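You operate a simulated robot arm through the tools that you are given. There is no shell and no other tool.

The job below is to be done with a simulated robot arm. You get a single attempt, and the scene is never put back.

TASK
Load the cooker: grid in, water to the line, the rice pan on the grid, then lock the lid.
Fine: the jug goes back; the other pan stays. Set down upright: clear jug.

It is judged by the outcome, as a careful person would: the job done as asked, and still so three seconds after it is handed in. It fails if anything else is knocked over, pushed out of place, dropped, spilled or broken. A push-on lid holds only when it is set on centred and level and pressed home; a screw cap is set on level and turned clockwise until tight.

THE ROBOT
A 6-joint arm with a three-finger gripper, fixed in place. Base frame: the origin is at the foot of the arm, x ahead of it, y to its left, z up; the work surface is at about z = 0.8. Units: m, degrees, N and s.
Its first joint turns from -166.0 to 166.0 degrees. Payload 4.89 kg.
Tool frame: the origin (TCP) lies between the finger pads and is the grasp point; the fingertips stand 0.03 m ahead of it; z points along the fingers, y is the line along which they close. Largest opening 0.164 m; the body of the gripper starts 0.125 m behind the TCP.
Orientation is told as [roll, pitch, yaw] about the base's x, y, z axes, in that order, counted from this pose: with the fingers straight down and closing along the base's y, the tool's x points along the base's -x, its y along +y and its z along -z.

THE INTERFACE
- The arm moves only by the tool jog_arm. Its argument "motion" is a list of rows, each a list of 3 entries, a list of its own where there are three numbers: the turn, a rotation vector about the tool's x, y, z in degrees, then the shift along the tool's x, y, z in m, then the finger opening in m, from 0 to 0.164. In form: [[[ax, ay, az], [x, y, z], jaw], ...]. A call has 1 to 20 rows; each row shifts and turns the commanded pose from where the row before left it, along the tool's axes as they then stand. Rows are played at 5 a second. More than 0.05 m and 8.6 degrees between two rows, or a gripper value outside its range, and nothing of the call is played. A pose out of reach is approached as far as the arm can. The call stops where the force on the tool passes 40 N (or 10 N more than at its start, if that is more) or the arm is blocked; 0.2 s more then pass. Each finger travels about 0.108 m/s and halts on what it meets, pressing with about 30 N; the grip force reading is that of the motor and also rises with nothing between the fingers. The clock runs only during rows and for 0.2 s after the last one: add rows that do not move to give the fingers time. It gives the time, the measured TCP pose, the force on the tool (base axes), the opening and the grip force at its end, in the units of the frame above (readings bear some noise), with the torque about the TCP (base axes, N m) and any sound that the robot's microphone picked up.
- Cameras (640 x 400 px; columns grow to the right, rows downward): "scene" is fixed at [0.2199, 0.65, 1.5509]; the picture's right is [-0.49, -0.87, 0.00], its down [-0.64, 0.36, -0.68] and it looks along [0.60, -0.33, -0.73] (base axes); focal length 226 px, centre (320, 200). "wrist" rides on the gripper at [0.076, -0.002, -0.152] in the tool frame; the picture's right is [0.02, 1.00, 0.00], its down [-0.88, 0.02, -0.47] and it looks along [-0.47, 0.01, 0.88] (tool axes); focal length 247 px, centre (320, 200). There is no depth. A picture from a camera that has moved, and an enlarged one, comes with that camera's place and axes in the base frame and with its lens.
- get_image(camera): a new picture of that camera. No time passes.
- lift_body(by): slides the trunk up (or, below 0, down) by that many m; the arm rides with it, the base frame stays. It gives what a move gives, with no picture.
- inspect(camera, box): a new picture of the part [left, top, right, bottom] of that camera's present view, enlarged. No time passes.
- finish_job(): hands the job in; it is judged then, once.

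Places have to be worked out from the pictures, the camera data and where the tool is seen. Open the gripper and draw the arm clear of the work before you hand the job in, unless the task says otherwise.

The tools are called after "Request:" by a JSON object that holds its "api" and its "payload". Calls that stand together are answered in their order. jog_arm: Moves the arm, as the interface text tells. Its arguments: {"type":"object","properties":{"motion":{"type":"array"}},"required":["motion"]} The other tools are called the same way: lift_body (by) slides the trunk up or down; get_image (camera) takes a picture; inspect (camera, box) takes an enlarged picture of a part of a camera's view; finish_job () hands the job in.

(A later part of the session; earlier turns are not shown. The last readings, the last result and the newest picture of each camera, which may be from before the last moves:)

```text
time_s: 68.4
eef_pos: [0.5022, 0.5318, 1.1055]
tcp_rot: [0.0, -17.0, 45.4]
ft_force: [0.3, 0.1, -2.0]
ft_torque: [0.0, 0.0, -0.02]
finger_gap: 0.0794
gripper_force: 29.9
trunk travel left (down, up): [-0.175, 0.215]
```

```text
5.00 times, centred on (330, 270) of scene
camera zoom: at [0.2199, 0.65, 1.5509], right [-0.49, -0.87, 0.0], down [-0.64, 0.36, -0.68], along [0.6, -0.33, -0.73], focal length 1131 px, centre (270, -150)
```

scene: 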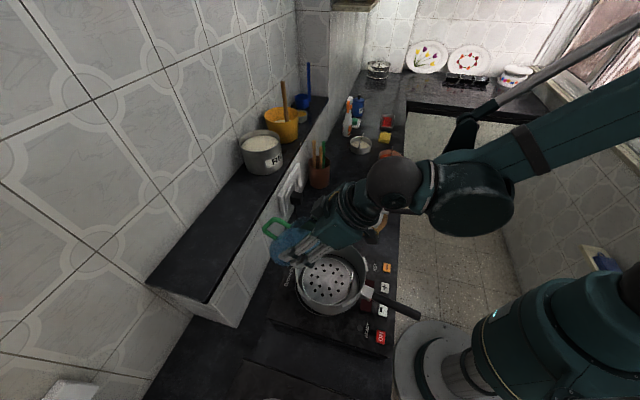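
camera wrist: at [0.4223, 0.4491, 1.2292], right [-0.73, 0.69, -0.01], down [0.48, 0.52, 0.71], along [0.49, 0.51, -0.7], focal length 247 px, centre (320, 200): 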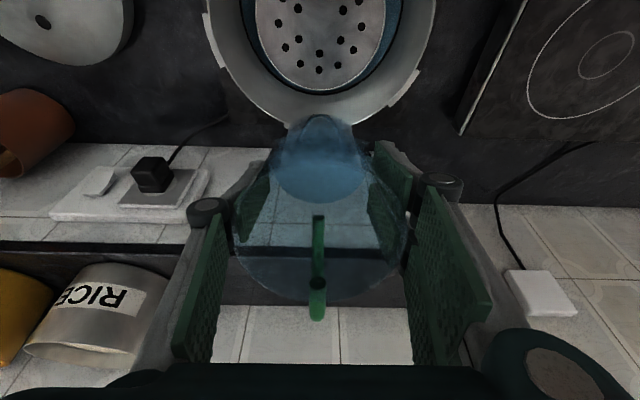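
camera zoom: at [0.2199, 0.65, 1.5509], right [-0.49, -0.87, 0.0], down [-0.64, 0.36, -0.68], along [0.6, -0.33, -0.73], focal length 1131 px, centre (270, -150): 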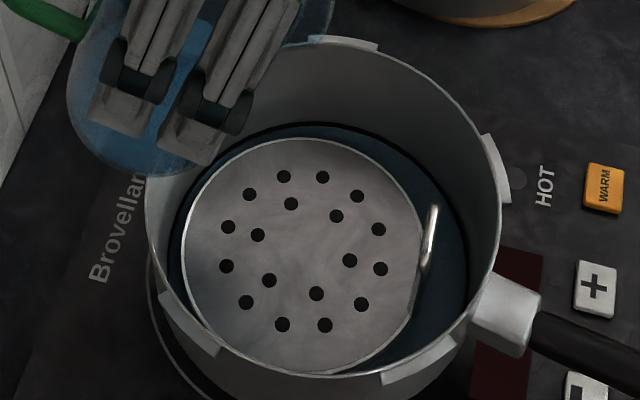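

The water now touches the line's lower edge. One more small pour, to 70°, should bring it to the middle of the line.

Request:
{"api": "jog_arm", "payload": {"motion": [[[0, 0, 0], [0, 0, 0.02], 0.05], [[0, 0, 0], [-0.001, 0, 0.021], 0.05], [[0, -4, 0], [0, 0, 0], 0.05], [[0, -4, 0], [0, 0, 0], 0.05], [[0, -4, 0], [0, 0, 0], 0.05], [[0, -4, 0], [0, 0, 0], 0.05], [[0, -4, 0], [0, 0, 0], 0.05], [[0, -4, 0], [0, 0, 0], 0.05], [[0, -4, 0], [0, 0, 0], 0.05], [[0, -4, 0], [0, 0, 0], 0.05], [[0, -4, 0], [0, 0, 0], 0.05], [[0, -4, 0], [0, 0, 0], 0.05], [[0, -4, 0], [0, 0, 0], 0.05], [[0, -3, 0], [0, 0, 0], 0.05], [[0, -3, 0], [0, 0, 0], 0.05], [[0, -3, 0], [0, 0, 0], 0.05], [[0, 0, 0], [0, 0, 0], 0.05], [[0, 0, 0], [0, 0, 0], 0.05], [[0, 0, 0], [0, 0, 0], 0.05], [[0, 0, 0], [0, 0, 0], 0.05]]}}

Request:
{"api": "jog_arm", "payload": {"motion": [[[0, 0, 0], [0, 0, 0], 0.05], [[0, 0, 0], [0, 0, 0], 0.05], [[0, 3, 0], [0, 0, 0], 0.05], [[0, 4, 0], [0, 0, 0], 0.05], [[0, 4, 0], [0, 0, 0], 0.05], [[0, 4, 0], [0, 0, 0], 0.05], [[0, 4, 0], [0, 0, 0], 0.05], [[0, 4, 0], [0, 0, 0], 0.05], [[0, 4, 0], [0, 0, 0], 0.05], [[0, 4, 0], [0, 0, 0], 0.05], [[0, 4, 0], [0, 0, 0], 0.05], [[0, 4, 0], [0, 0, 0], 0.05], [[0, 4, 0], [0, 0, 0], 0.05], [[0, 4, 0], [0, 0, 0], 0.05], [[0, 4, 0], [0, 0, 0], 0.05], [[0, 2, 0], [0, 0, -0.02], 0.05], [[0, 0, 0], [0, 0, -0.02], 0.05], [[0, 0, 0], [0, 0, 0], 0.05]]}}

Request:
{"api": "inspect", "payload": {"camera": "scene", "box": [332, 250, 352, 264]}}

Request:
{"api": "inspect", "payload": {"camera": "scene", "box": [290, 230, 370, 310]}}

```text
time_s: 72.6
eef_pos: [0.5125, 0.542, 1.0642]
tcp_rot: [0.0, -70.0, 45.5]
ft_force: [-0.2, -0.1, -1.8]
ft_torque: [-0.1, 0.07, -0.02]
finger_gap: 0.0791
gripper_force: 29.9
trunk travel left (down, up): [-0.175, 0.215]
```

```text
time_s: 76.4
eef_pos: [0.5019, 0.5349, 1.1058]
tcp_rot: [0.0, -16.9, 45.5]
ft_force: [0.0, -0.5, -1.8]
ft_torque: [0.01, 0.05, -0.02]
finger_gap: 0.0791
gripper_force: 29.6
trunk travel left (down, up): [-0.175, 0.215]
```

```text
16.00 times, centred on (342, 257) of scene
camera zoom: at [0.2199, 0.65, 1.5509], right [-0.49, -0.87, 0.0], down [-0.64, 0.36, -0.68], along [0.6, -0.33, -0.73], focal length 3620 px, centre (-32, -712)
```

zoom: 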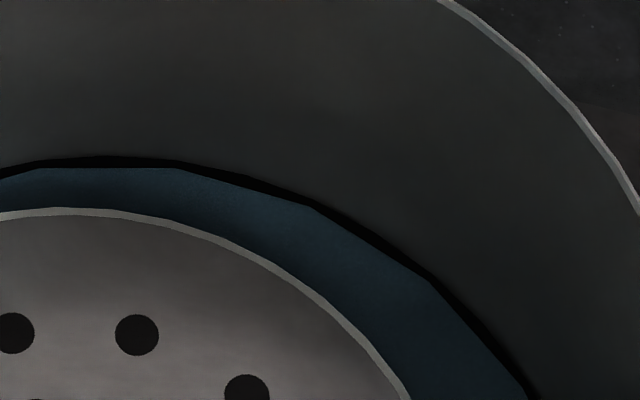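

```text
5.00 times, centred on (330, 270) of scene
camera zoom: at [0.2199, 0.65, 1.5509], right [-0.49, -0.87, 0.0], down [-0.64, 0.36, -0.68], along [0.6, -0.33, -0.73], focal length 1131 px, centre (270, -150)
```

zoom: 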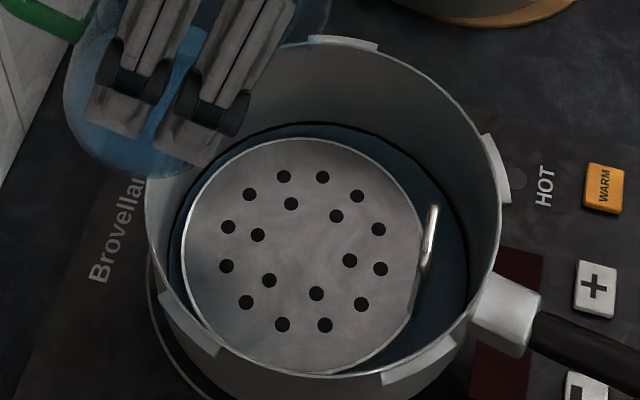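

The water stands at the middle of the line – right level. I bring the jug upright and carry it back towards its place.

Request:
{"api": "jog_arm", "payload": {"motion": [[[0, 4, 0], [0, 0, 0], 0.05], [[0, 4, 0], [0, 0, 0], 0.05], [[0, 4, 0], [0, 0, 0], 0.05], [[0, 4, 0], [0, 0, 0], 0.05], [[0, 0.9, 0], [0, 0, 0], 0.05], [[0, 0, 0], [0, 0, 0], 0.05]]}}

Request:
{"api": "jog_arm", "payload": {"motion": [[[0, 0, 0], [0.004, -0.0158, 0], 0.05], [[0, 0, 0], [0.00796, -0.0317, 0], 0.05], [[0, 0, 0], [0.00796, -0.0317, 0], 0.05], [[0, 0, 0], [0.00796, -0.0317, 0], 0.05], [[0, 0, 0], [0.00796, -0.0317, 0], 0.05], [[0, 0, 0], [0.00796, -0.0317, 0], 0.05], [[0, 0, 0], [0.00796, -0.0317, 0], 0.05], [[0, 0, 0], [0.00796, -0.0317, 0], 0.05], [[0, 0, 0], [0.00796, -0.0317, 0], 0.05], [[0, 0, 0], [0.00796, -0.0317, 0], 0.05], [[0, 0, 0], [0.00796, -0.0317, 0], 0.05], [[0, 0, 0], [0.00796, -0.0317, 0], 0.05], [[0, 0, 0], [0.00796, -0.0317, 0], 0.05], [[0, 0, 0], [0.00796, -0.0317, 0], 0.05], [[0, 0, 0], [0.00796, -0.0317, 0], 0.05], [[0, 0, 0], [0.00796, -0.0317, 0], 0.05], [[0, 0, 0], [0.00796, -0.0317, 0], 0.05], [[0, 0, 0], [0.00796, -0.0317, 0], 0.05], [[0, 0, 0], [0.004, -0.0158, 0], 0.05], [[0, 0, 0], [0, 0, 0], 0.05]]}}

```text
time_s: 77.8
eef_pos: [0.5059, 0.5345, 1.102]
tcp_rot: [0.0, -0.1, 45.5]
ft_force: [0.6, 0.2, -1.5]
ft_torque: [-0.07, 0.07, -0.01]
finger_gap: 0.079
gripper_force: 30.3
trunk travel left (down, up): [-0.175, 0.215]
```

```text
time_s: 82.0
eef_pos: [0.8104, 0.031, 1.1011]
tcp_rot: [0.1, -0.1, 45.5]
ft_force: [1.2, 0.3, -2.1]
ft_torque: [-0.01, 0.05, 0.02]
finger_gap: 0.079
gripper_force: 30.1
trunk travel left (down, up): [-0.175, 0.215]
```

Back above its place; now I turn the jug by 180° to its former orientation.

Request:
{"api": "jog_arm", "payload": {"motion": [[[0, 0, 6], [0, 0, 0], 0.05], [[0, 0, 8], [0, 0, 0], 0.05], [[0, 0, 8], [0, 0, 0], 0.05], [[0, 0, 8], [0, 0, 0], 0.05], [[0, 0, 8], [0, 0, 0], 0.05], [[0, 0, 8], [0, 0, 0], 0.05], [[0, 0, 8], [0, 0, 0], 0.05], [[0, 0, 8], [0, 0, 0], 0.05], [[0, 0, 8], [0, 0, 0], 0.05], [[0, 0, 8], [0, 0, 0], 0.05], [[0, 0, 8], [0, 0, 0], 0.05], [[0, 0, 8], [0, 0, 0], 0.05], [[0, 0, 8], [0, 0, 0], 0.05], [[0, 0, 8], [0, 0, 0], 0.05], [[0, 0, 8], [0, 0, 0], 0.05], [[0, 0, 8], [0, 0, 0], 0.05], [[0, 0, 8], [0, 0, 0], 0.05], [[0, 0, 8], [0, 0, 0], 0.05], [[0, 0, 8], [0, 0, 0], 0.05], [[0, 0, 8], [0, 0, 0], 0.05]]}}

Request:
{"api": "jog_arm", "payload": {"motion": [[[0, 0, 8], [0, 0, 0], 0.05], [[0, 0, 8], [0, 0, 0], 0.05], [[0, 0, 6], [0, 0, 0], 0.05], [[0, 0, 0], [0, 0, 0], 0.05]]}}

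Request:
{"api": "get_image", "payload": {"camera": "wrist"}}

```text
time_s: 86.2
eef_pos: [0.8105, 0.0312, 1.1025]
tcp_rot: [0.1, 0.1, -112.6]
ft_force: [-0.8, -0.6, -2.0]
ft_torque: [0.01, -0.02, 0.04]
finger_gap: 0.0791
gripper_force: 29.8
trunk travel left (down, up): [-0.175, 0.215]
```

```text
time_s: 87.2
eef_pos: [0.8096, 0.0321, 1.1034]
tcp_rot: [0.1, 0.1, -134.5]
ft_force: [-0.7, -0.5, -1.7]
ft_torque: [0.0, -0.02, -0.01]
finger_gap: 0.0791
gripper_force: 30.1
trunk travel left (down, up): [-0.175, 0.215]
```

```text
taken
camera wrist: at [0.8625, 0.0874, 1.2553], right [0.73, -0.69, 0.0], down [-0.6, -0.64, 0.47], along [-0.32, -0.34, -0.88], focal length 247 px, centre (320, 200)
```

wrist: 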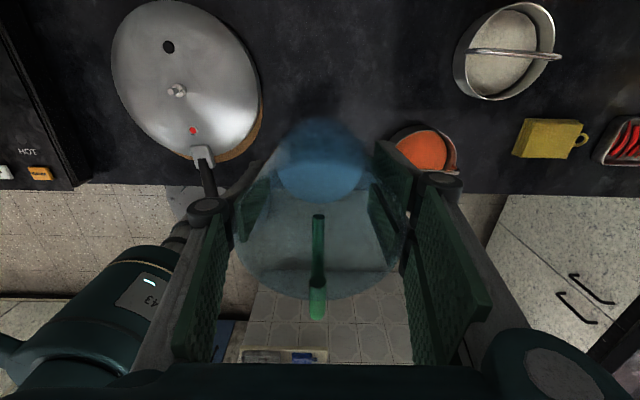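

Orientation and position match the original. I lower the jug gently to the counter.

Request:
{"api": "jog_arm", "payload": {"motion": [[[0, 0, 0], [0, 0, 0.015], 0.05], [[0, 0, 0], [0, 0, 0.03], 0.05], [[0, 0, 0], [0, 0, 0.035], 0.05], [[0, 0, 0], [0, 0, 0.035], 0.05], [[0, 0, 0], [0, 0, 0.035], 0.05], [[0, 0, 0], [0, 0, 0.03], 0.05], [[0, 0, 0], [0, 0, 0.018], 0.05], [[0, 0, 0], [0, 0, 0.008], 0.05], [[0, 0, 0], [0, 0, 0.004], 0.05], [[0, 0, 0], [0, 0, 0], 0.05]]}}

```text
time_s: 89.4
eef_pos: [0.8114, 0.0324, 0.892]
tcp_rot: [0.0, 0.1, -134.6]
ft_force: [0.2, -0.6, -2.8]
ft_torque: [-0.01, -0.01, -0.01]
finger_gap: 0.0792
gripper_force: 29.9
trunk travel left (down, up): [-0.175, 0.215]
```

Still hanging free about 6 mm above; I take small steps down until the counter is felt.

Request:
{"api": "jog_arm", "payload": {"motion": [[[0, 0, 0], [0, 0, 0.003], 0.05], [[0, 0, 0], [0, 0, 0.002], 0.05], [[0, 0, 0], [0, 0, 0.001], 0.05], [[0, 0, 0], [0, 0, 0], 0.05]]}}

```text
time_s: 90.4
eef_pos: [0.8107, 0.0309, 0.8874]
tcp_rot: [-0.1, 0.1, -134.6]
ft_force: [10.2, -0.7, 23.1]
ft_torque: [-0.14, -0.31, 0.01]
finger_gap: 0.0793
gripper_force: 30.0
trunk travel left (down, up): [-0.175, 0.215]
```

The jug is on the counter (23 N up). I relieve the pressure slightly, then open the fingers and check it stands.

Request:
{"api": "jog_arm", "payload": {"motion": [[[0, 0, 0], [0, 0, -0.0015], 0.05], [[0, 0, 0], [0, 0, 0], 0.05], [[0, 0, 0], [0, 0, 0], 0.085], [[0, 0, 0], [0, 0, 0], 0.1], [[0, 0, 0], [0, 0, 0], 0.12], [[0, 0, 0], [0, 0, 0], 0.12]]}}

Request:
{"api": "get_image", "payload": {"camera": "wrist"}}

```text
time_s: 91.8
eef_pos: [0.8107, 0.0319, 0.8878]
tcp_rot: [0.0, 0.1, -134.5]
ft_force: [-0.5, -0.3, 0.1]
ft_torque: [0.0, 0.02, -0.01]
finger_gap: 0.1202
gripper_force: 0.0
trunk travel left (down, up): [-0.175, 0.215]
```

```text
taken
camera wrist: at [0.864, 0.0881, 1.0409], right [0.73, -0.69, 0.0], down [-0.6, -0.64, 0.47], along [-0.32, -0.34, -0.88], focal length 247 px, centre (320, 200)
```

wrist: 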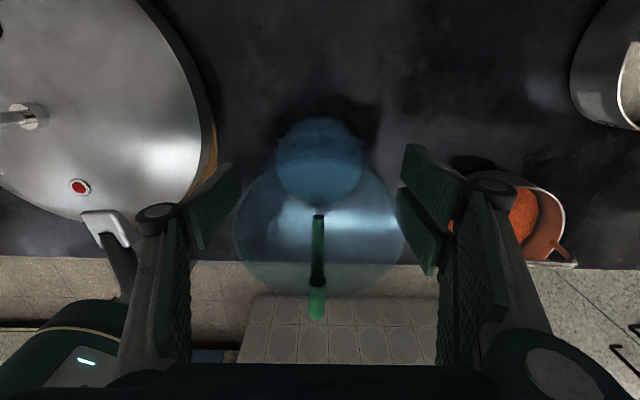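

The jug stands upright in its place. I rise clear and turn towards the rice pan's bail direction.

Request:
{"api": "jog_arm", "payload": {"motion": [[[0, 0, 0], [0, 0, -0.03], 0.12], [[0, 0, 0], [0, 0, -0.045], 0.12], [[0, 0, 0], [0, 0, -0.045], 0.12], [[0, 0, 0], [0, 0, -0.045], 0.12], [[0, 0, 0], [0, 0, -0.045], 0.12], [[0, 0, 0], [0, 0, -0.045], 0.12], [[0, 0, -8], [0, 0, 0], 0.1], [[0, 0, -8], [0, 0, 0], 0.08], [[0, 0, -8], [0, 0, 0], 0.06], [[0, 0, -8], [0, 0, 0], 0.06], [[0, 0, -8], [0, 0, 0], 0.06], [[0, 0, -8], [0, 0, 0], 0.06], [[0, 0, -8], [0, 0, 0], 0.06], [[0, 0, -8], [0, 0, 0], 0.06], [[0, 0, -8], [0, 0, 0], 0.06], [[0, 0, -8], [0, 0, 0], 0.06], [[0, 0, -7.5], [0, 0, 0], 0.06]]}}

Request:
{"api": "get_image", "payload": {"camera": "scene"}}

Request:
{"api": "get_image", "payload": {"camera": "wrist"}}

```text
time_s: 95.4
eef_pos: [0.81, 0.0321, 1.142]
tcp_rot: [0.0, 0.0, -46.9]
ft_force: [-0.1, 1.0, -0.4]
ft_torque: [0.0, 0.03, 0.02]
finger_gap: 0.0601
gripper_force: 0.1
trunk travel left (down, up): [-0.175, 0.215]
```

```text
taken
```

scene: 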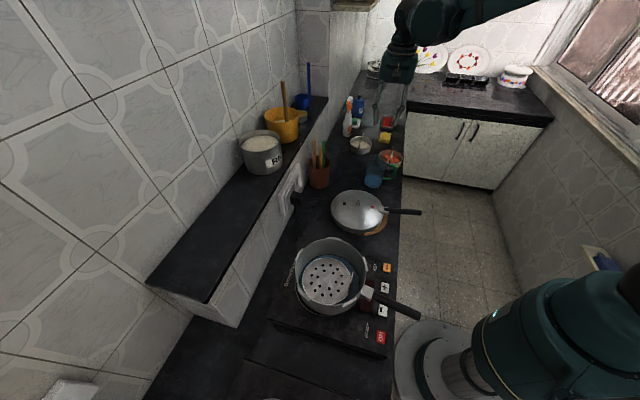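

```text
taken
camera wrist: at [0.7569, 0.0875, 1.2949], right [0.71, 0.7, 0.0], down [0.62, -0.63, 0.47], along [0.33, -0.34, -0.88], focal length 247 px, centre (320, 200)
```

wrist: 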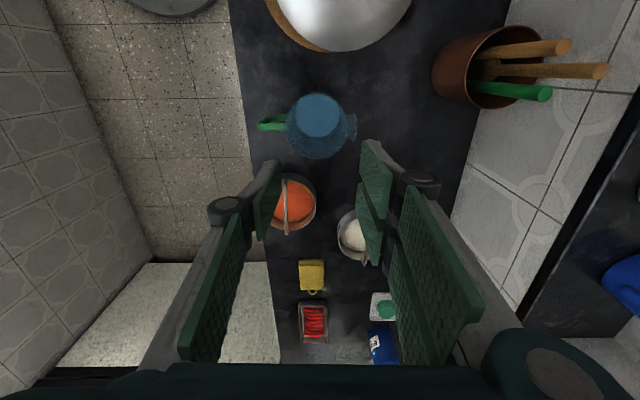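

I move out partway and tilt the tool 35° along the bail direction to gain reach.

Request:
{"api": "jog_arm", "payload": {"motion": [[[0, 0, 0], [-0.0391, 0.0273, 0], 0.06], [[0, 0, 0], [-0.0391, 0.0273, 0], 0.06], [[0, 0, 0], [-0.0391, 0.0273, 0], 0.06], [[0, -7, 0], [0, 0, 0], 0.06], [[0, -7, 0], [0, 0, 0], 0.06], [[0, -7, 0], [0, 0, 0], 0.06], [[0, -7, 0], [0, 0, 0], 0.06], [[0, -7, 0], [0, 0, 0], 0.06], [[0, 0, 0], [0, 0, 0], 0.06]]}}

Request:
{"api": "get_image", "payload": {"camera": "wrist"}}

```text
time_s: 97.4
eef_pos: [0.9491, 0.0039, 1.1435]
tcp_rot: [0.1, -35.1, -47.0]
ft_force: [-0.1, -0.3, 0.4]
ft_torque: [-0.01, 0.04, -0.01]
finger_gap: 0.0596
gripper_force: 0.1
trunk travel left (down, up): [-0.175, 0.215]
```

```text
taken
camera wrist: at [0.8466, 0.1124, 1.2237], right [0.72, 0.7, -0.01], down [0.32, -0.32, 0.89], along [0.62, -0.65, -0.45], focal length 247 px, centre (320, 200)
```

wrist: 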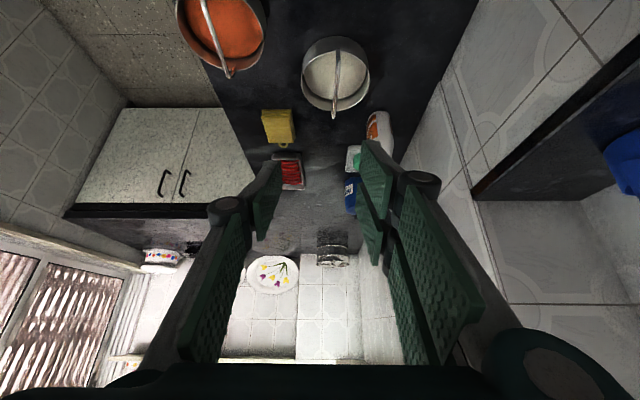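

The tilt is fine. I zoom in on the rice pan and its bail from here to fix the bar's place.

Request:
{"api": "inspect", "payload": {"camera": "wrist", "box": [280, 20, 390, 130]}}

Request:
{"api": "inspect", "payload": {"camera": "scene", "box": [330, 110, 400, 170]}}

```text
3.64 times, centred on (335, 75) of wrist
camera zoom: at [0.8466, 0.1124, 1.2237], right [0.72, 0.7, -0.01], down [0.32, -0.32, 0.89], along [0.62, -0.65, -0.45], focal length 898 px, centre (266, 654)
```

zoom: 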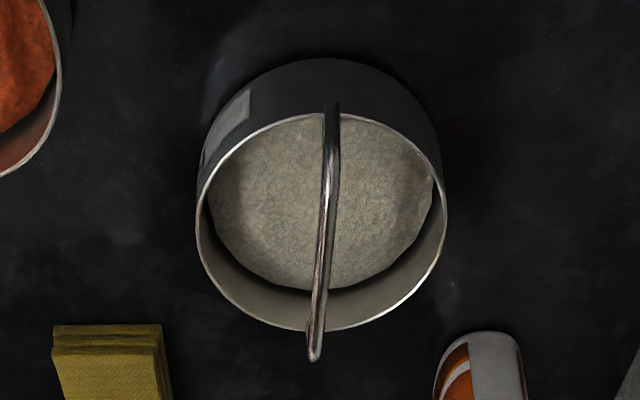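

```text
6.67 times, centred on (365, 140) of scene
camera zoom: at [0.2199, 0.65, 1.5509], right [-0.49, -0.87, 0.0], down [-0.64, 0.36, -0.68], along [0.6, -0.33, -0.73], focal length 1508 px, centre (20, 600)
```

zoom: 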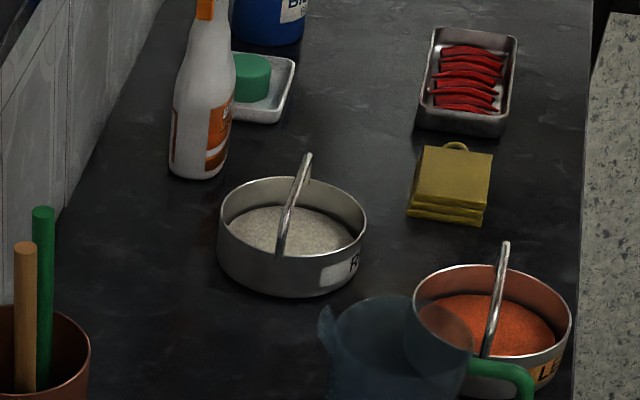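

The bail's bar is parallel to the fingers; mid at about (1.063, −0.08, 0.875). I approach along the tool axis to about 9 cm above it.

Request:
{"api": "jog_arm", "payload": {"motion": [[[0, 0, 0], [-0.0027, 0.0051, 0.0435], 0.06], [[0, 0, 0], [-0.0027, 0.0051, 0.0435], 0.06], [[0, 0, 0], [-0.0026, 0.0051, 0.0435], 0.06], [[0, 0, 0], [-0.0026, 0.0052, 0.0436], 0.06], [[0, 0, 0], [-0.0026, 0.0052, 0.0436], 0.06], [[0, 0, 0], [0, 0, 0], 0.06]]}}

Request:
{"api": "get_image", "payload": {"camera": "wrist"}}

Request:
{"api": "inspect", "payload": {"camera": "scene", "box": [320, 90, 420, 180]}}

```text
time_s: 98.8
eef_pos: [1.0622, -0.0801, 0.9727]
tcp_rot: [0.1, -35.0, -47.0]
ft_force: [0.1, -0.3, -0.5]
ft_torque: [-0.05, 0.03, 0.0]
finger_gap: 0.0602
gripper_force: 0.0
trunk travel left (down, up): [-0.175, 0.215]
```

```text
taken
camera wrist: at [0.9587, 0.0288, 1.053], right [0.72, 0.7, -0.01], down [0.32, -0.32, 0.89], along [0.62, -0.65, -0.45], focal length 247 px, centre (320, 200)
```

wrist: 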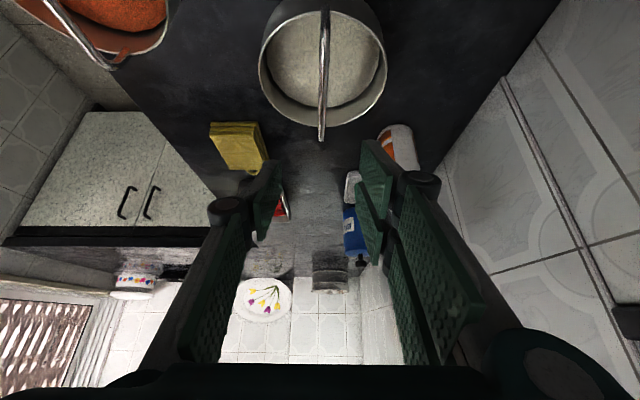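

```text
4.44 times, centred on (370, 135) of scene
camera zoom: at [0.2199, 0.65, 1.5509], right [-0.49, -0.87, 0.0], down [-0.64, 0.36, -0.68], along [0.6, -0.33, -0.73], focal length 1006 px, centre (98, 489)
```

zoom: 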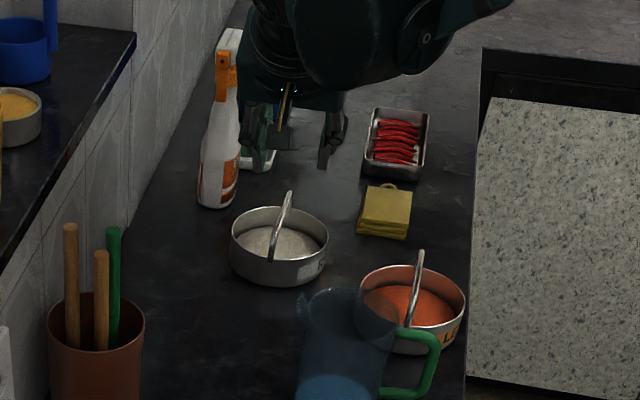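

Reach is good. I check the lateral alignment of the bar with the fingers in an enlarged view.

Request:
{"api": "inspect", "payload": {"camera": "wrist", "box": [250, 0, 400, 160]}}

```text
2.50 times, centred on (325, 80) of wrist
camera zoom: at [0.9587, 0.0288, 1.053], right [0.72, 0.7, -0.01], down [0.32, -0.32, 0.89], along [0.62, -0.65, -0.45], focal length 617 px, centre (308, 500)
```

zoom: 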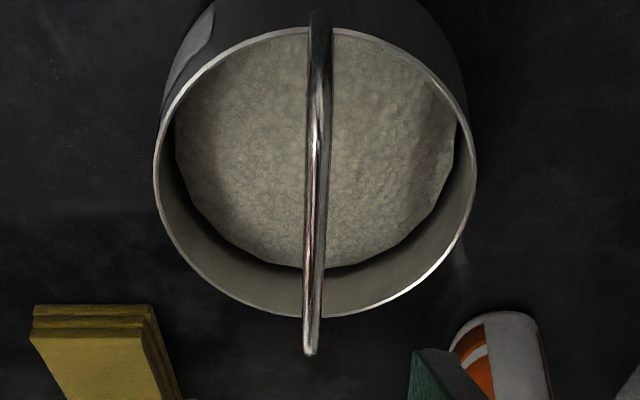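

The bar is ~3 mm to the +y side. I shift, descend vertically to TCP z≈0.876 and close on the bail.

Request:
{"api": "jog_arm", "payload": {"motion": [[[0, 0, 0], [0, 0.003, 0], 0.06], [[0, 0, 0], [0.0185, 0, 0.0263], 0.06], [[0, 0, 0], [0.0185, 0, 0.0263], 0.06], [[0, 0, 0], [0.0185, 0, 0.0263], 0.06], [[0, 0, 0], [0, 0, 0], 0.06]]}}

Request:
{"api": "get_image", "payload": {"camera": "wrist"}}

Request:
{"api": "inspect", "payload": {"camera": "scene", "box": [330, 110, 400, 170]}}

```text
time_s: 100.0
eef_pos: [1.0641, -0.0773, 0.8765]
tcp_rot: [0.2, -35.0, -47.1]
ft_force: [-0.6, -0.1, -0.9]
ft_torque: [0.01, 0.01, -0.01]
finger_gap: 0.0599
gripper_force: 0.1
trunk travel left (down, up): [-0.175, 0.215]
```

```text
taken
camera wrist: at [0.9605, 0.0313, 0.9565], right [0.72, 0.69, -0.01], down [0.32, -0.32, 0.89], along [0.62, -0.65, -0.45], focal length 247 px, centre (320, 200)
```

wrist: 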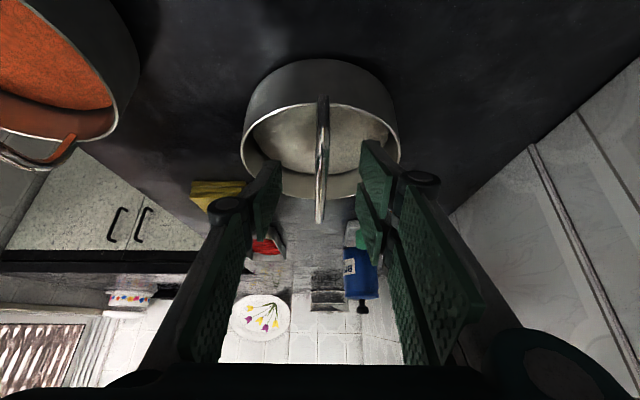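

```text
6.67 times, centred on (365, 140) of scene
camera zoom: at [0.2199, 0.65, 1.5509], right [-0.49, -0.87, 0.0], down [-0.64, 0.36, -0.68], along [0.6, -0.33, -0.73], focal length 1508 px, centre (20, 600)
```

zoom: 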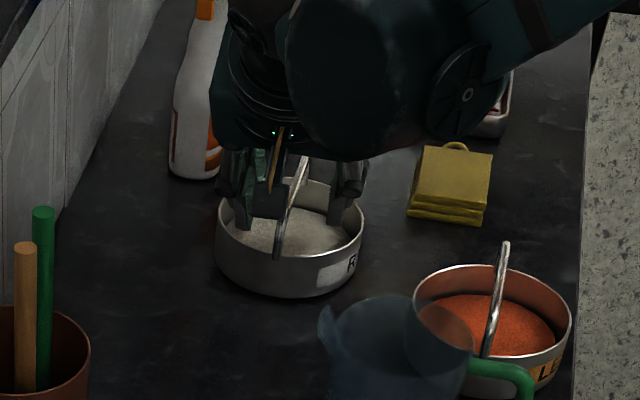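

The bar lies between the fingers, mid-bar at the TCP. I close and lift a little to test.

Request:
{"api": "jog_arm", "payload": {"motion": [[[0, 0, 0], [0, 0, 0], 0.03], [[0, 0, 0], [0, 0, 0], 0.0], [[0, 0, 0], [0, 0, 0], 0.0], [[0, 0, 0], [0, 0, 0], 0.0]]}}

Request:
{"api": "jog_arm", "payload": {"motion": [[[0, 0, 0], [-0.0029, 0, -0.0041], 0.0], [[0, 0, 0], [-0.0057, 0, -0.0082], 0.0], [[0, 0, 0], [-0.0086, 0, -0.0123], 0.0], [[0, 0, 0], [-0.0086, 0, -0.0123], 0.0], [[0, 0, 0], [0, 0, 0], 0.0]]}}

Request:
{"api": "get_image", "payload": {"camera": "wrist"}}

Request:
{"api": "inspect", "payload": {"camera": "scene", "box": [330, 110, 400, 170]}}

```text
time_s: 101.0
eef_pos: [1.0629, -0.0775, 0.8758]
tcp_rot: [0.1, -35.0, -47.0]
ft_force: [-0.4, 1.1, -0.1]
ft_torque: [0.06, 0.06, -0.02]
finger_gap: 0.0086
gripper_force: 30.2
trunk travel left (down, up): [-0.175, 0.215]
```

```text
time_s: 102.2
eef_pos: [1.0653, -0.0763, 0.9209]
tcp_rot: [0.1, -35.0, -47.0]
ft_force: [0.2, -0.7, -2.2]
ft_torque: [0.04, 0.02, -0.01]
finger_gap: 0.0087
gripper_force: 29.4
trunk travel left (down, up): [-0.175, 0.215]
```

```text
taken
camera wrist: at [0.9624, 0.0329, 1.0015], right [0.72, 0.69, -0.01], down [0.32, -0.32, 0.89], along [0.62, -0.65, -0.45], focal length 247 px, centre (320, 200)
```

wrist: 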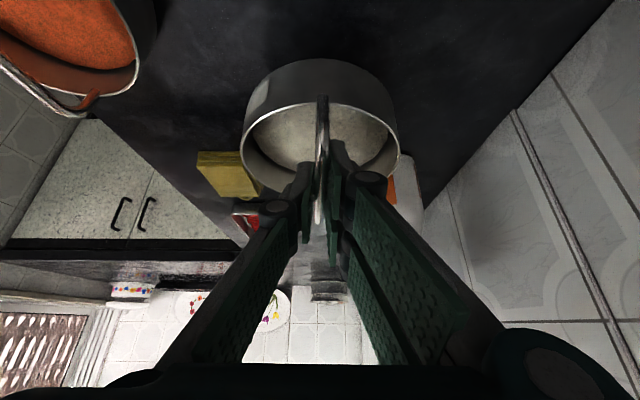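

```text
6.67 times, centred on (365, 140) of scene
camera zoom: at [0.2199, 0.65, 1.5509], right [-0.49, -0.87, 0.0], down [-0.64, 0.36, -0.68], along [0.6, -0.33, -0.73], focal length 1508 px, centre (20, 600)
```

zoom: 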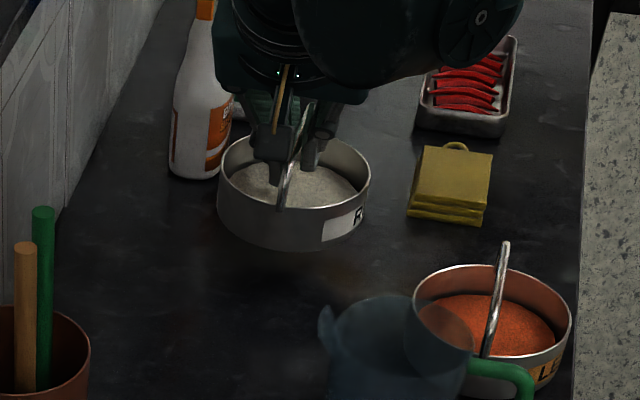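

The rice pan hangs level. I lift it to clear everything, then carry it over the lid area.

Request:
{"api": "jog_arm", "payload": {"motion": [[[0, 0, 0], [-0.0201, 0, -0.0287], 0.0], [[0, 0, 0], [-0.0201, 0, -0.0287], 0.0], [[0, 0, 0], [-0.0201, 0, -0.0287], 0.0], [[0, 0, 0], [-0.0201, 0, -0.0287], 0.0], [[0, 0, 0], [-0.0201, 0, -0.0287], 0.0], [[0, 0, 0], [0.0155, -0.0019, -0.0108], 0.0], [[0, 0, 0], [0.031, -0.0038, -0.0217], 0.0], [[0, 0, 0], [0.031, -0.0038, -0.0217], 0.0], [[0, 0, 0], [0.031, -0.0038, -0.0217], 0.0], [[0, 0, 0], [0.031, -0.0038, -0.0217], 0.0], [[0, 0, 0], [0.031, -0.0038, -0.0217], 0.0], [[0, 0, 0], [0.031, -0.0038, -0.0217], 0.0], [[0, 0, 0], [0.031, -0.0038, -0.0217], 0.0], [[0, 0, 0], [0.031, -0.0038, -0.0217], 0.0], [[0, 0, 0], [0.031, -0.0038, -0.0217], 0.0], [[0, 0, 0], [0.031, -0.0038, -0.0217], 0.0], [[0, 0, 0], [0.0155, -0.0019, -0.0108], 0.0], [[0, 0, 0], [0, 0, 0], 0.0]]}}

Request:
{"api": "get_image", "payload": {"camera": "scene"}}

Request:
{"api": "get_image", "payload": {"camera": "wrist"}}

```text
time_s: 106.0
eef_pos: [0.7498, 0.1964, 1.0951]
tcp_rot: [0.1, -35.0, -47.1]
ft_force: [-0.9, 0.1, -2.2]
ft_torque: [-0.03, -0.03, 0.02]
finger_gap: 0.0085
gripper_force: 29.9
trunk travel left (down, up): [-0.175, 0.215]
```

```text
taken
```

scene: 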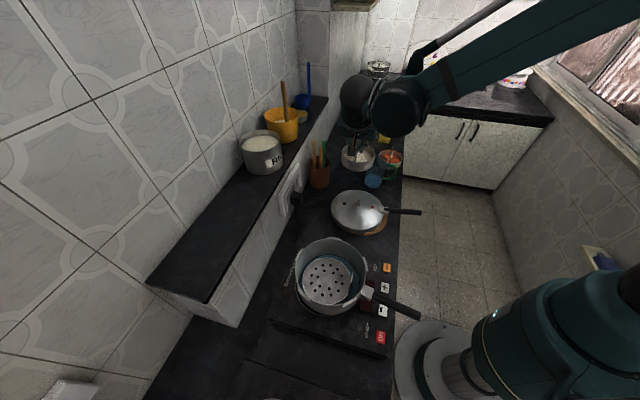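

```text
taken
camera wrist: at [0.6475, 0.3054, 1.1759], right [0.72, 0.69, -0.01], down [0.32, -0.32, 0.89], along [0.62, -0.65, -0.45], focal length 247 px, centre (320, 200)
```

wrist: 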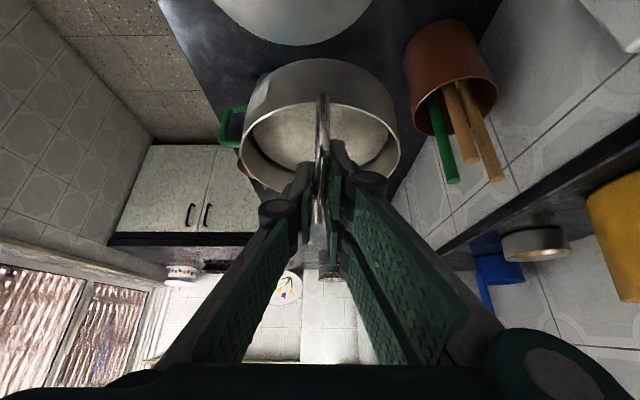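

I now swing the leaning gripper by +93° about the vertical so it leans outward from the robot (as for pouring), keeping the pan level.

Request:
{"api": "jog_arm", "payload": {"motion": [[[-2.3, 0, -3.28], [0, 0, 0], 0.0], [[-4.3, 0, -6.14], [0, 0, 0], 0.0], [[-4.3, 0, -6.14], [0, 0, 0], 0.0], [[-4.3, 0, -6.14], [0, 0, 0], 0.0], [[-4.3, 0, -6.14], [0, 0, 0], 0.0], [[-4.3, 0, -6.14], [0, 0, 0], 0.0], [[-4.3, 0, -6.14], [0, 0, 0], 0.0], [[-4.3, 0, -6.14], [0, 0, 0], 0.0], [[-4.3, 0, -6.14], [0, 0, 0], 0.0], [[-4.3, 0, -6.14], [0, 0, 0], 0.0], [[-4.3, 0, -6.14], [0, 0, 0], 0.0], [[-4.3, 0, -6.14], [0, 0, 0], 0.0], [[-4.3, 0, -6.14], [0, 0, 0], 0.0], [[0, 0, 0], [0, 0, 0], 0.0]]}}

Request:
{"api": "get_image", "payload": {"camera": "wrist"}}

```text
time_s: 109.0
eef_pos: [0.7479, 0.1984, 1.0961]
tcp_rot: [0.0, -35.1, 47.0]
ft_force: [-0.2, 0.2, -2.2]
ft_torque: [0.0, -0.01, -0.02]
finger_gap: 0.0084
gripper_force: 29.7
trunk travel left (down, up): [-0.175, 0.215]
```

```text
taken
camera wrist: at [0.6478, 0.0875, 1.1761], right [-0.74, 0.67, -0.01], down [0.29, 0.34, 0.89], along [0.6, 0.66, -0.45], focal length 247 px, centre (320, 200)
```

wrist: 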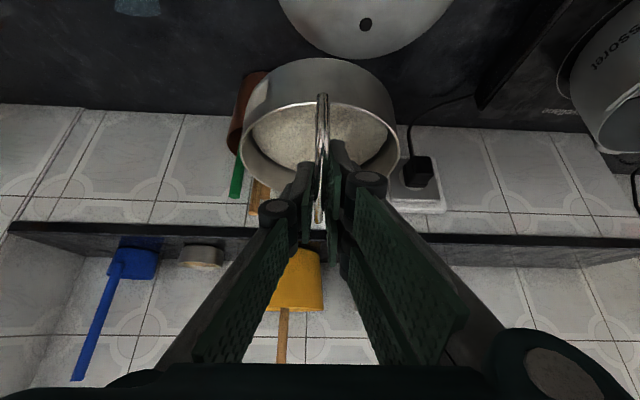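

The pan is still level. I carry it sideways over to the cooker, aiming the pan centre at the grid centre (0.460, 0.493).

Request:
{"api": "jog_arm", "payload": {"motion": [[[0, 0, 0], [-0.0005, 0.0171, 0.0003], 0.0], [[0, 0, 0], [-0.00098, 0.03425, 0.00068], 0.0], [[0, 0, 0], [-0.00098, 0.03425, 0.00068], 0.0], [[0, 0, 0], [-0.00098, 0.03425, 0.00068], 0.0], [[0, 0, 0], [-0.00098, 0.03425, 0.00068], 0.0], [[0, 0, 0], [-0.00098, 0.03425, 0.00068], 0.0], [[0, 0, 0], [-0.00098, 0.03425, 0.00068], 0.0], [[0, 0, 0], [-0.00098, 0.03425, 0.00068], 0.0], [[0, 0, 0], [-0.00098, 0.03425, 0.00068], 0.0], [[0, 0, 0], [-0.00098, 0.03425, 0.00068], 0.0], [[0, 0, 0], [-0.00098, 0.03425, 0.00068], 0.0], [[0, 0, 0], [-0.00098, 0.03425, 0.00068], 0.0], [[0, 0, 0], [-0.0005, 0.0171, 0.0003], 0.0], [[0, 0, 0], [0, 0, 0], 0.0]]}}

Request:
{"api": "get_image", "payload": {"camera": "wrist"}}

Request:
{"api": "inspect", "payload": {"camera": "scene", "box": [270, 190, 410, 310]}}

```text
time_s: 112.0
eef_pos: [0.4543, 0.4874, 1.0954]
tcp_rot: [0.0, -35.1, 47.0]
ft_force: [0.4, 0.7, -2.0]
ft_torque: [-0.06, 0.02, 0.0]
finger_gap: 0.0084
gripper_force: 29.5
trunk travel left (down, up): [-0.175, 0.215]
```

```text
taken
camera wrist: at [0.3543, 0.3774, 1.176], right [-0.74, 0.67, -0.01], down [0.29, 0.34, 0.89], along [0.6, 0.66, -0.45], focal length 247 px, centre (320, 200)
```

wrist: 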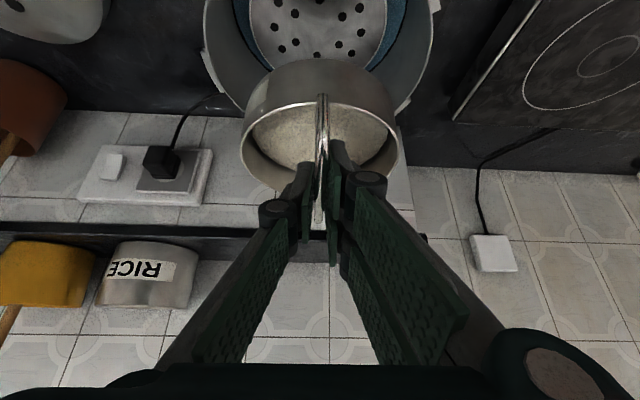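

```text
3.33 times, centred on (340, 250) of scene
camera zoom: at [0.2199, 0.65, 1.5509], right [-0.49, -0.87, 0.0], down [-0.64, 0.36, -0.68], along [0.6, -0.33, -0.73], focal length 754 px, centre (253, 33)
```

zoom: 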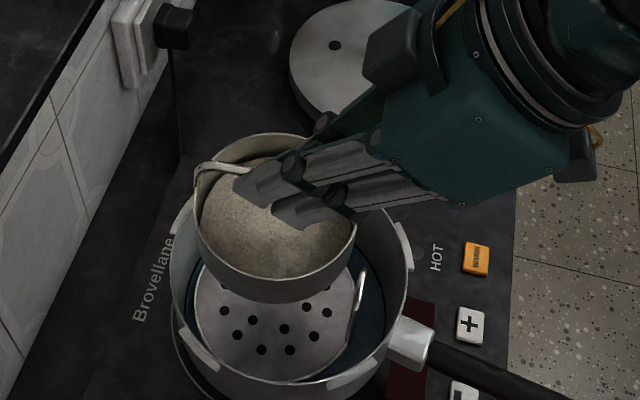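

The pan hangs level over the pot, its centre about 1 cm ahead of the TCP. I lower it to just above the rim and check clearance to the grid's loop.

Request:
{"api": "jog_arm", "payload": {"motion": [[[0, 0, 0], [0.012, 0, 0.0165], 0.0], [[0, 0, 0], [0.0132, 0, 0.0174], 0.0], [[0, 0, 0], [0.013, 0, 0.0174], 0.0], [[0, 0, 0], [0, 0, 0], 0.0]]}}

Request:
{"api": "inspect", "payload": {"camera": "scene", "box": [290, 220, 380, 310]}}

Request:
{"api": "get_image", "payload": {"camera": "wrist"}}

```text
time_s: 113.0
eef_pos: [0.4577, 0.4873, 1.0313]
tcp_rot: [-0.1, -35.2, 47.0]
ft_force: [1.0, 0.6, -3.3]
ft_torque: [0.0, 0.08, 0.0]
finger_gap: 0.0085
gripper_force: 29.7
trunk travel left (down, up): [-0.175, 0.215]
```

```text
4.44 times, centred on (335, 265) of scene
camera zoom: at [0.2199, 0.65, 1.5509], right [-0.49, -0.87, 0.0], down [-0.64, 0.36, -0.68], along [0.6, -0.33, -0.73], focal length 1006 px, centre (253, -89)
```

zoom: 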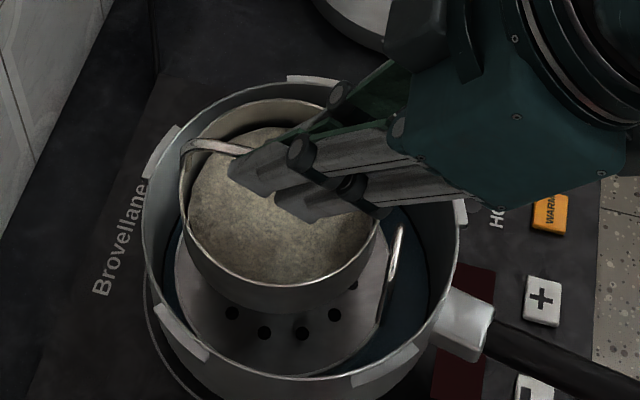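

```text
taken
camera wrist: at [0.3563, 0.3764, 1.1129], right [-0.74, 0.67, -0.01], down [0.29, 0.34, 0.89], along [0.6, 0.66, -0.45], focal length 247 px, centre (320, 200)
```

wrist: 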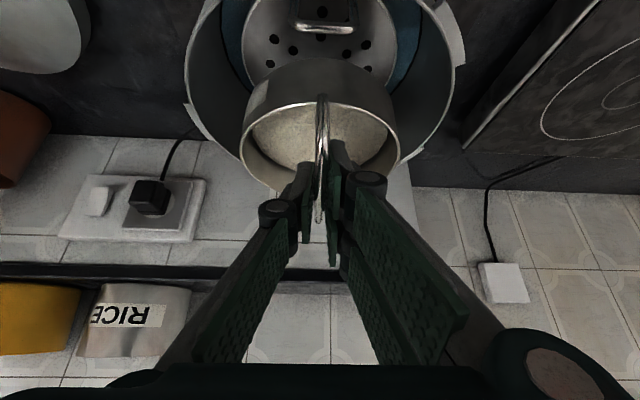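

There is about 8 mm clearance between pan and loop, and the pan fits well inside. I shift back 3 mm and lower it to near the grid.

Request:
{"api": "jog_arm", "payload": {"motion": [[[0, 0, 0], [0.0025, 0, -0.0017], 0.0], [[0, 0, 0], [0.0103, 0, 0.0147], 0.0], [[0, 0, 0], [0.0103, 0, 0.0147], 0.0], [[0, 0, 0], [0.0103, 0, 0.0147], 0.0], [[0, 0, 0], [0, 0, 0], 0.0]]}}

Request:
{"api": "inspect", "payload": {"camera": "scene", "box": [290, 220, 380, 310]}}

Request:
{"api": "get_image", "payload": {"camera": "wrist"}}

```text
time_s: 114.2
eef_pos: [0.4547, 0.4867, 0.9784]
tcp_rot: [0.1, -35.1, 47.0]
ft_force: [0.0, 0.6, -2.4]
ft_torque: [-0.04, 0.02, 0.0]
finger_gap: 0.0086
gripper_force: 30.1
trunk travel left (down, up): [-0.175, 0.215]
```

```text
4.44 times, centred on (335, 265) of scene
camera zoom: at [0.2199, 0.65, 1.5509], right [-0.49, -0.87, 0.0], down [-0.64, 0.36, -0.68], along [0.6, -0.33, -0.73], focal length 1006 px, centre (253, -89)
```

zoom: 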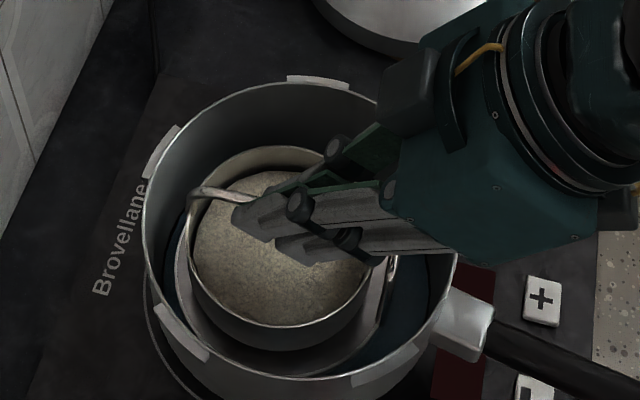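

```text
taken
camera wrist: at [0.3537, 0.3766, 1.0592], right [-0.74, 0.67, -0.01], down [0.29, 0.34, 0.89], along [0.6, 0.66, -0.45], focal length 247 px, centre (320, 200)
```

wrist: 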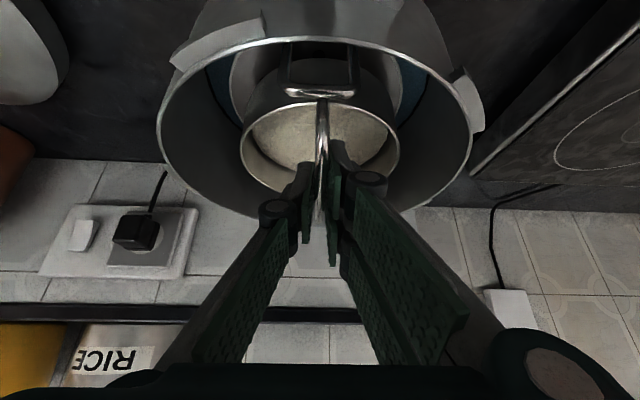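

All clear. I lower the last centimetre in small steps until the grid takes the weight.

Request:
{"api": "jog_arm", "payload": {"motion": [[[0, 0, 0], [0.0023, 0, 0.0033], 0.0], [[0, 0, 0], [0.0023, 0, 0.0033], 0.0], [[0, 0, 0], [0.0011, 0, 0.0016], 0.0], [[0, 0, 0], [0, 0, 0], 0.0]]}}

```text
time_s: 115.2
eef_pos: [0.4536, 0.4842, 0.9675]
tcp_rot: [0.0, -35.1, 47.0]
ft_force: [-0.3, -0.4, -2.7]
ft_torque: [0.0, 0.05, 0.02]
finger_gap: 0.0084
gripper_force: 29.8
trunk travel left (down, up): [-0.175, 0.215]
```

Request:
{"api": "jog_arm", "payload": {"motion": [[[0, 0, 0], [0.0017, 0, 0.0025], 0.0], [[0, 0, 0], [0.0011, 0, 0.0016], 0.0], [[0, 0, 0], [0, 0, 0], 0.0]]}}

Request:
{"api": "get_image", "payload": {"camera": "wrist"}}

```text
time_s: 116.0
eef_pos: [0.4559, 0.4872, 0.9639]
tcp_rot: [0.0, -35.1, 47.0]
ft_force: [-0.1, 0.1, -2.8]
ft_torque: [0.01, 0.01, -0.01]
finger_gap: 0.0085
gripper_force: 29.6
trunk travel left (down, up): [-0.175, 0.215]
```

```text
taken
camera wrist: at [0.355, 0.3756, 1.0443], right [-0.74, 0.67, -0.01], down [0.29, 0.34, 0.89], along [0.6, 0.66, -0.45], focal length 247 px, centre (320, 200)
```

wrist: 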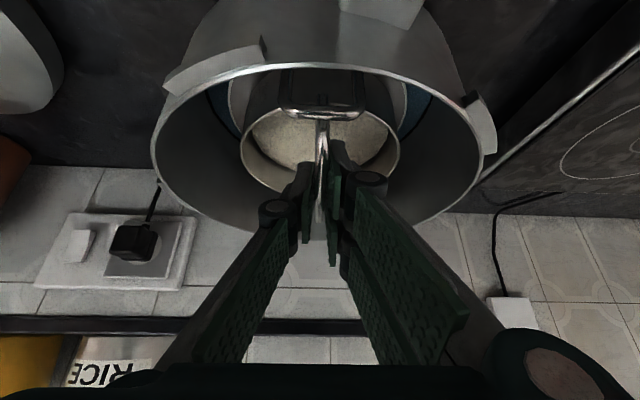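

Still hanging free (−2.8 N); clearance to the loop remains. I continue down in 2–3 mm steps.

Request:
{"api": "jog_arm", "payload": {"motion": [[[0, 0, 0], [0.0014, 0, 0.002], 0.0], [[0, 0, 0], [0.0011, 0, 0.0016], 0.0], [[0, 0, 0], [0, 0, 0], 0.0]]}}

Request:
{"api": "inspect", "payload": {"camera": "scene", "box": [290, 220, 380, 310]}}

```text
time_s: 116.8
eef_pos: [0.4575, 0.4854, 0.9607]
tcp_rot: [0.0, -35.2, 46.9]
ft_force: [0.0, -3.0, 23.1]
ft_torque: [0.33, -0.32, -0.11]
finger_gap: 0.0081
gripper_force: 30.5
trunk travel left (down, up): [-0.175, 0.215]
```

```text
4.44 times, centred on (335, 265) of scene
camera zoom: at [0.2199, 0.65, 1.5509], right [-0.49, -0.87, 0.0], down [-0.64, 0.36, -0.68], along [0.6, -0.33, -0.73], focal length 1006 px, centre (253, -89)
```

zoom: 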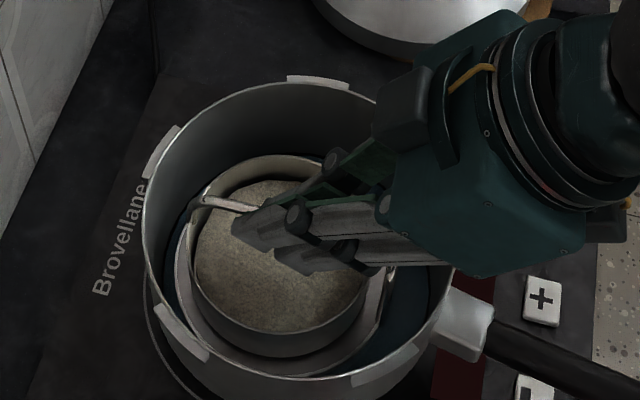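

The pan rests on the grid. I relieve the pressure, open to 3 cm and rise vertically.

Request:
{"api": "jog_arm", "payload": {"motion": [[[0, 0, 0], [-0.001, 0, -0.0014], 0.0], [[0, 0, 0], [0, 0, 0], 0.015], [[0, 0, 0], [0, 0, 0], 0.03], [[0, 0, 0], [0, 0, 0], 0.03], [[0, 0, 0], [-0.0057, 0, -0.0082], 0.03], [[0, 0, 0], [-0.0115, 0, -0.0164], 0.03], [[0, 0, 0], [-0.0172, 0, -0.0246], 0.03], [[0, 0, 0], [-0.023, 0, -0.0328], 0.03], [[0, 0, 0], [-0.023, 0, -0.0328], 0.03], [[0, 0, 0], [-0.023, 0, -0.0328], 0.03], [[0, 0, 0], [0, 0, 0], 0.03]]}}

Request:
{"api": "get_image", "payload": {"camera": "wrist"}}

Request:
{"api": "inspect", "payload": {"camera": "scene", "box": [270, 200, 410, 320]}}

```text
time_s: 119.2
eef_pos: [0.4547, 0.4844, 1.1423]
tcp_rot: [0.0, -35.1, 47.0]
ft_force: [0.8, -0.3, 0.3]
ft_torque: [0.01, 0.0, -0.01]
finger_gap: 0.0297
gripper_force: 0.1
trunk travel left (down, up): [-0.175, 0.215]
```

```text
taken
camera wrist: at [0.3544, 0.3754, 1.2227], right [-0.74, 0.67, -0.01], down [0.29, 0.34, 0.89], along [0.6, 0.66, -0.45], focal length 247 px, centre (320, 200)
```

wrist: 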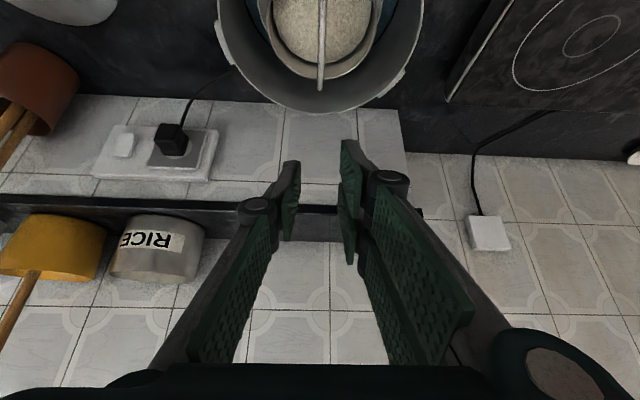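

```text
3.33 times, centred on (340, 260) of scene
camera zoom: at [0.2199, 0.65, 1.5509], right [-0.49, -0.87, 0.0], down [-0.64, 0.36, -0.68], along [0.6, -0.33, -0.73], focal length 754 px, centre (253, 0)
```

zoom: 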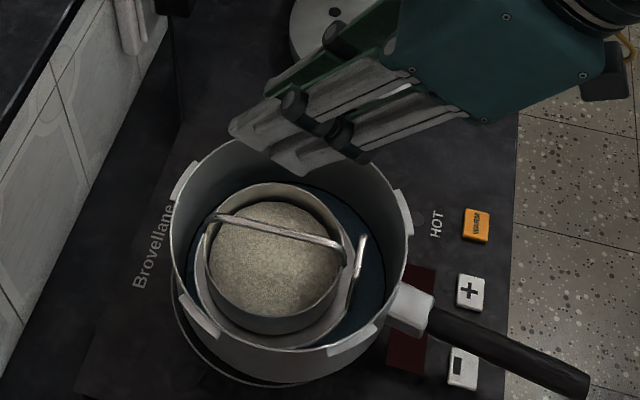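

The rice pan sits level on the grid. Now the lid: I straighten the tool, move above the lid and turn so that the fingers would close along its handle line.

Request:
{"api": "jog_arm", "payload": {"motion": [[[0, 7, 0], [0, 0, 0], 0.05], [[0, 7, 0], [0, 0, 0], 0.05], [[0, 7, 0], [0, 0, 0], 0.05], [[0, 7, 0], [0, 0, 0], 0.05], [[0, 7.1, 0], [0, 0, 0], 0.06], [[0, 0, 0], [0.0048, -0.0402, 0], 0.06], [[0, 0, 0], [0.0048, -0.0402, 0], 0.06], [[0, 0, 0], [0.0048, -0.0402, 0], 0.06], [[0, 0, 0], [0.0048, -0.0402, 0], 0.06], [[0, 0, 0], [0.0048, -0.0402, 0], 0.06], [[0, 0, 0], [0.0048, -0.0402, 0], 0.06], [[0, 0, 0], [0.0048, -0.0402, 0], 0.06], [[0, 0, 0], [0.0048, -0.0402, 0], 0.06], [[0, 0, 0], [0.0048, -0.0402, 0], 0.06]]}}

Request:
{"api": "jog_arm", "payload": {"motion": [[[0, 0, 8.5], [0, 0, 0], 0.06], [[0, 0, 8.5], [0, 0, 0], 0.06], [[0, 0, 8.5], [0, 0, 0], 0.06], [[0, 0, 8.5], [0, 0, 0], 0.06], [[0, 0, 8.5], [0, 0, 0], 0.06], [[0, 0, 8.5], [0, 0, 0], 0.06], [[0, 0, 8.5], [0, 0, 0], 0.06], [[0, 0, 8.5], [0, 0, 0], 0.06], [[0, 0, 8.5], [0, 0, 0], 0.06], [[0, 0, 8.5], [0, 0, 0], 0.06], [[0, 0, 0], [0, 0, 0], 0.06]]}}

Request:
{"api": "get_image", "payload": {"camera": "wrist"}}

Request:
{"api": "get_image", "payload": {"camera": "scene"}}

```text
time_s: 122.2
eef_pos: [0.6915, 0.2065, 1.1411]
tcp_rot: [0.0, 0.0, 47.0]
ft_force: [-0.3, 2.1, 0.2]
ft_torque: [-0.16, -0.12, 0.0]
finger_gap: 0.0599
gripper_force: 0.1
trunk travel left (down, up): [-0.175, 0.215]
```

```text
time_s: 124.6
eef_pos: [0.6897, 0.2084, 1.1399]
tcp_rot: [0.0, 0.0, -38.2]
ft_force: [0.0, 0.0, -0.3]
ft_torque: [-0.04, 0.01, 0.0]
finger_gap: 0.0604
gripper_force: 0.0
trunk travel left (down, up): [-0.175, 0.215]
```

```text
taken
camera wrist: at [0.6298, 0.2538, 1.2928], right [0.6, 0.8, 0.0], down [0.7, -0.53, 0.47], along [0.38, -0.28, -0.88], focal length 247 px, centre (320, 200)
```

wrist: 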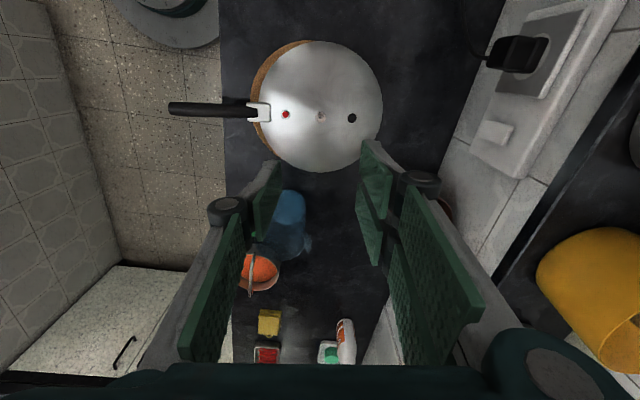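

```text
taken
```

scene: 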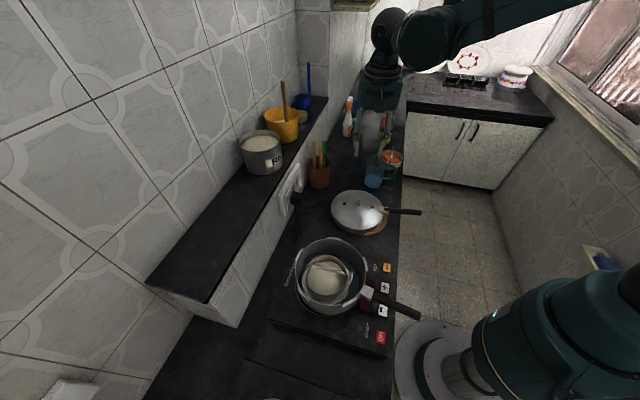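

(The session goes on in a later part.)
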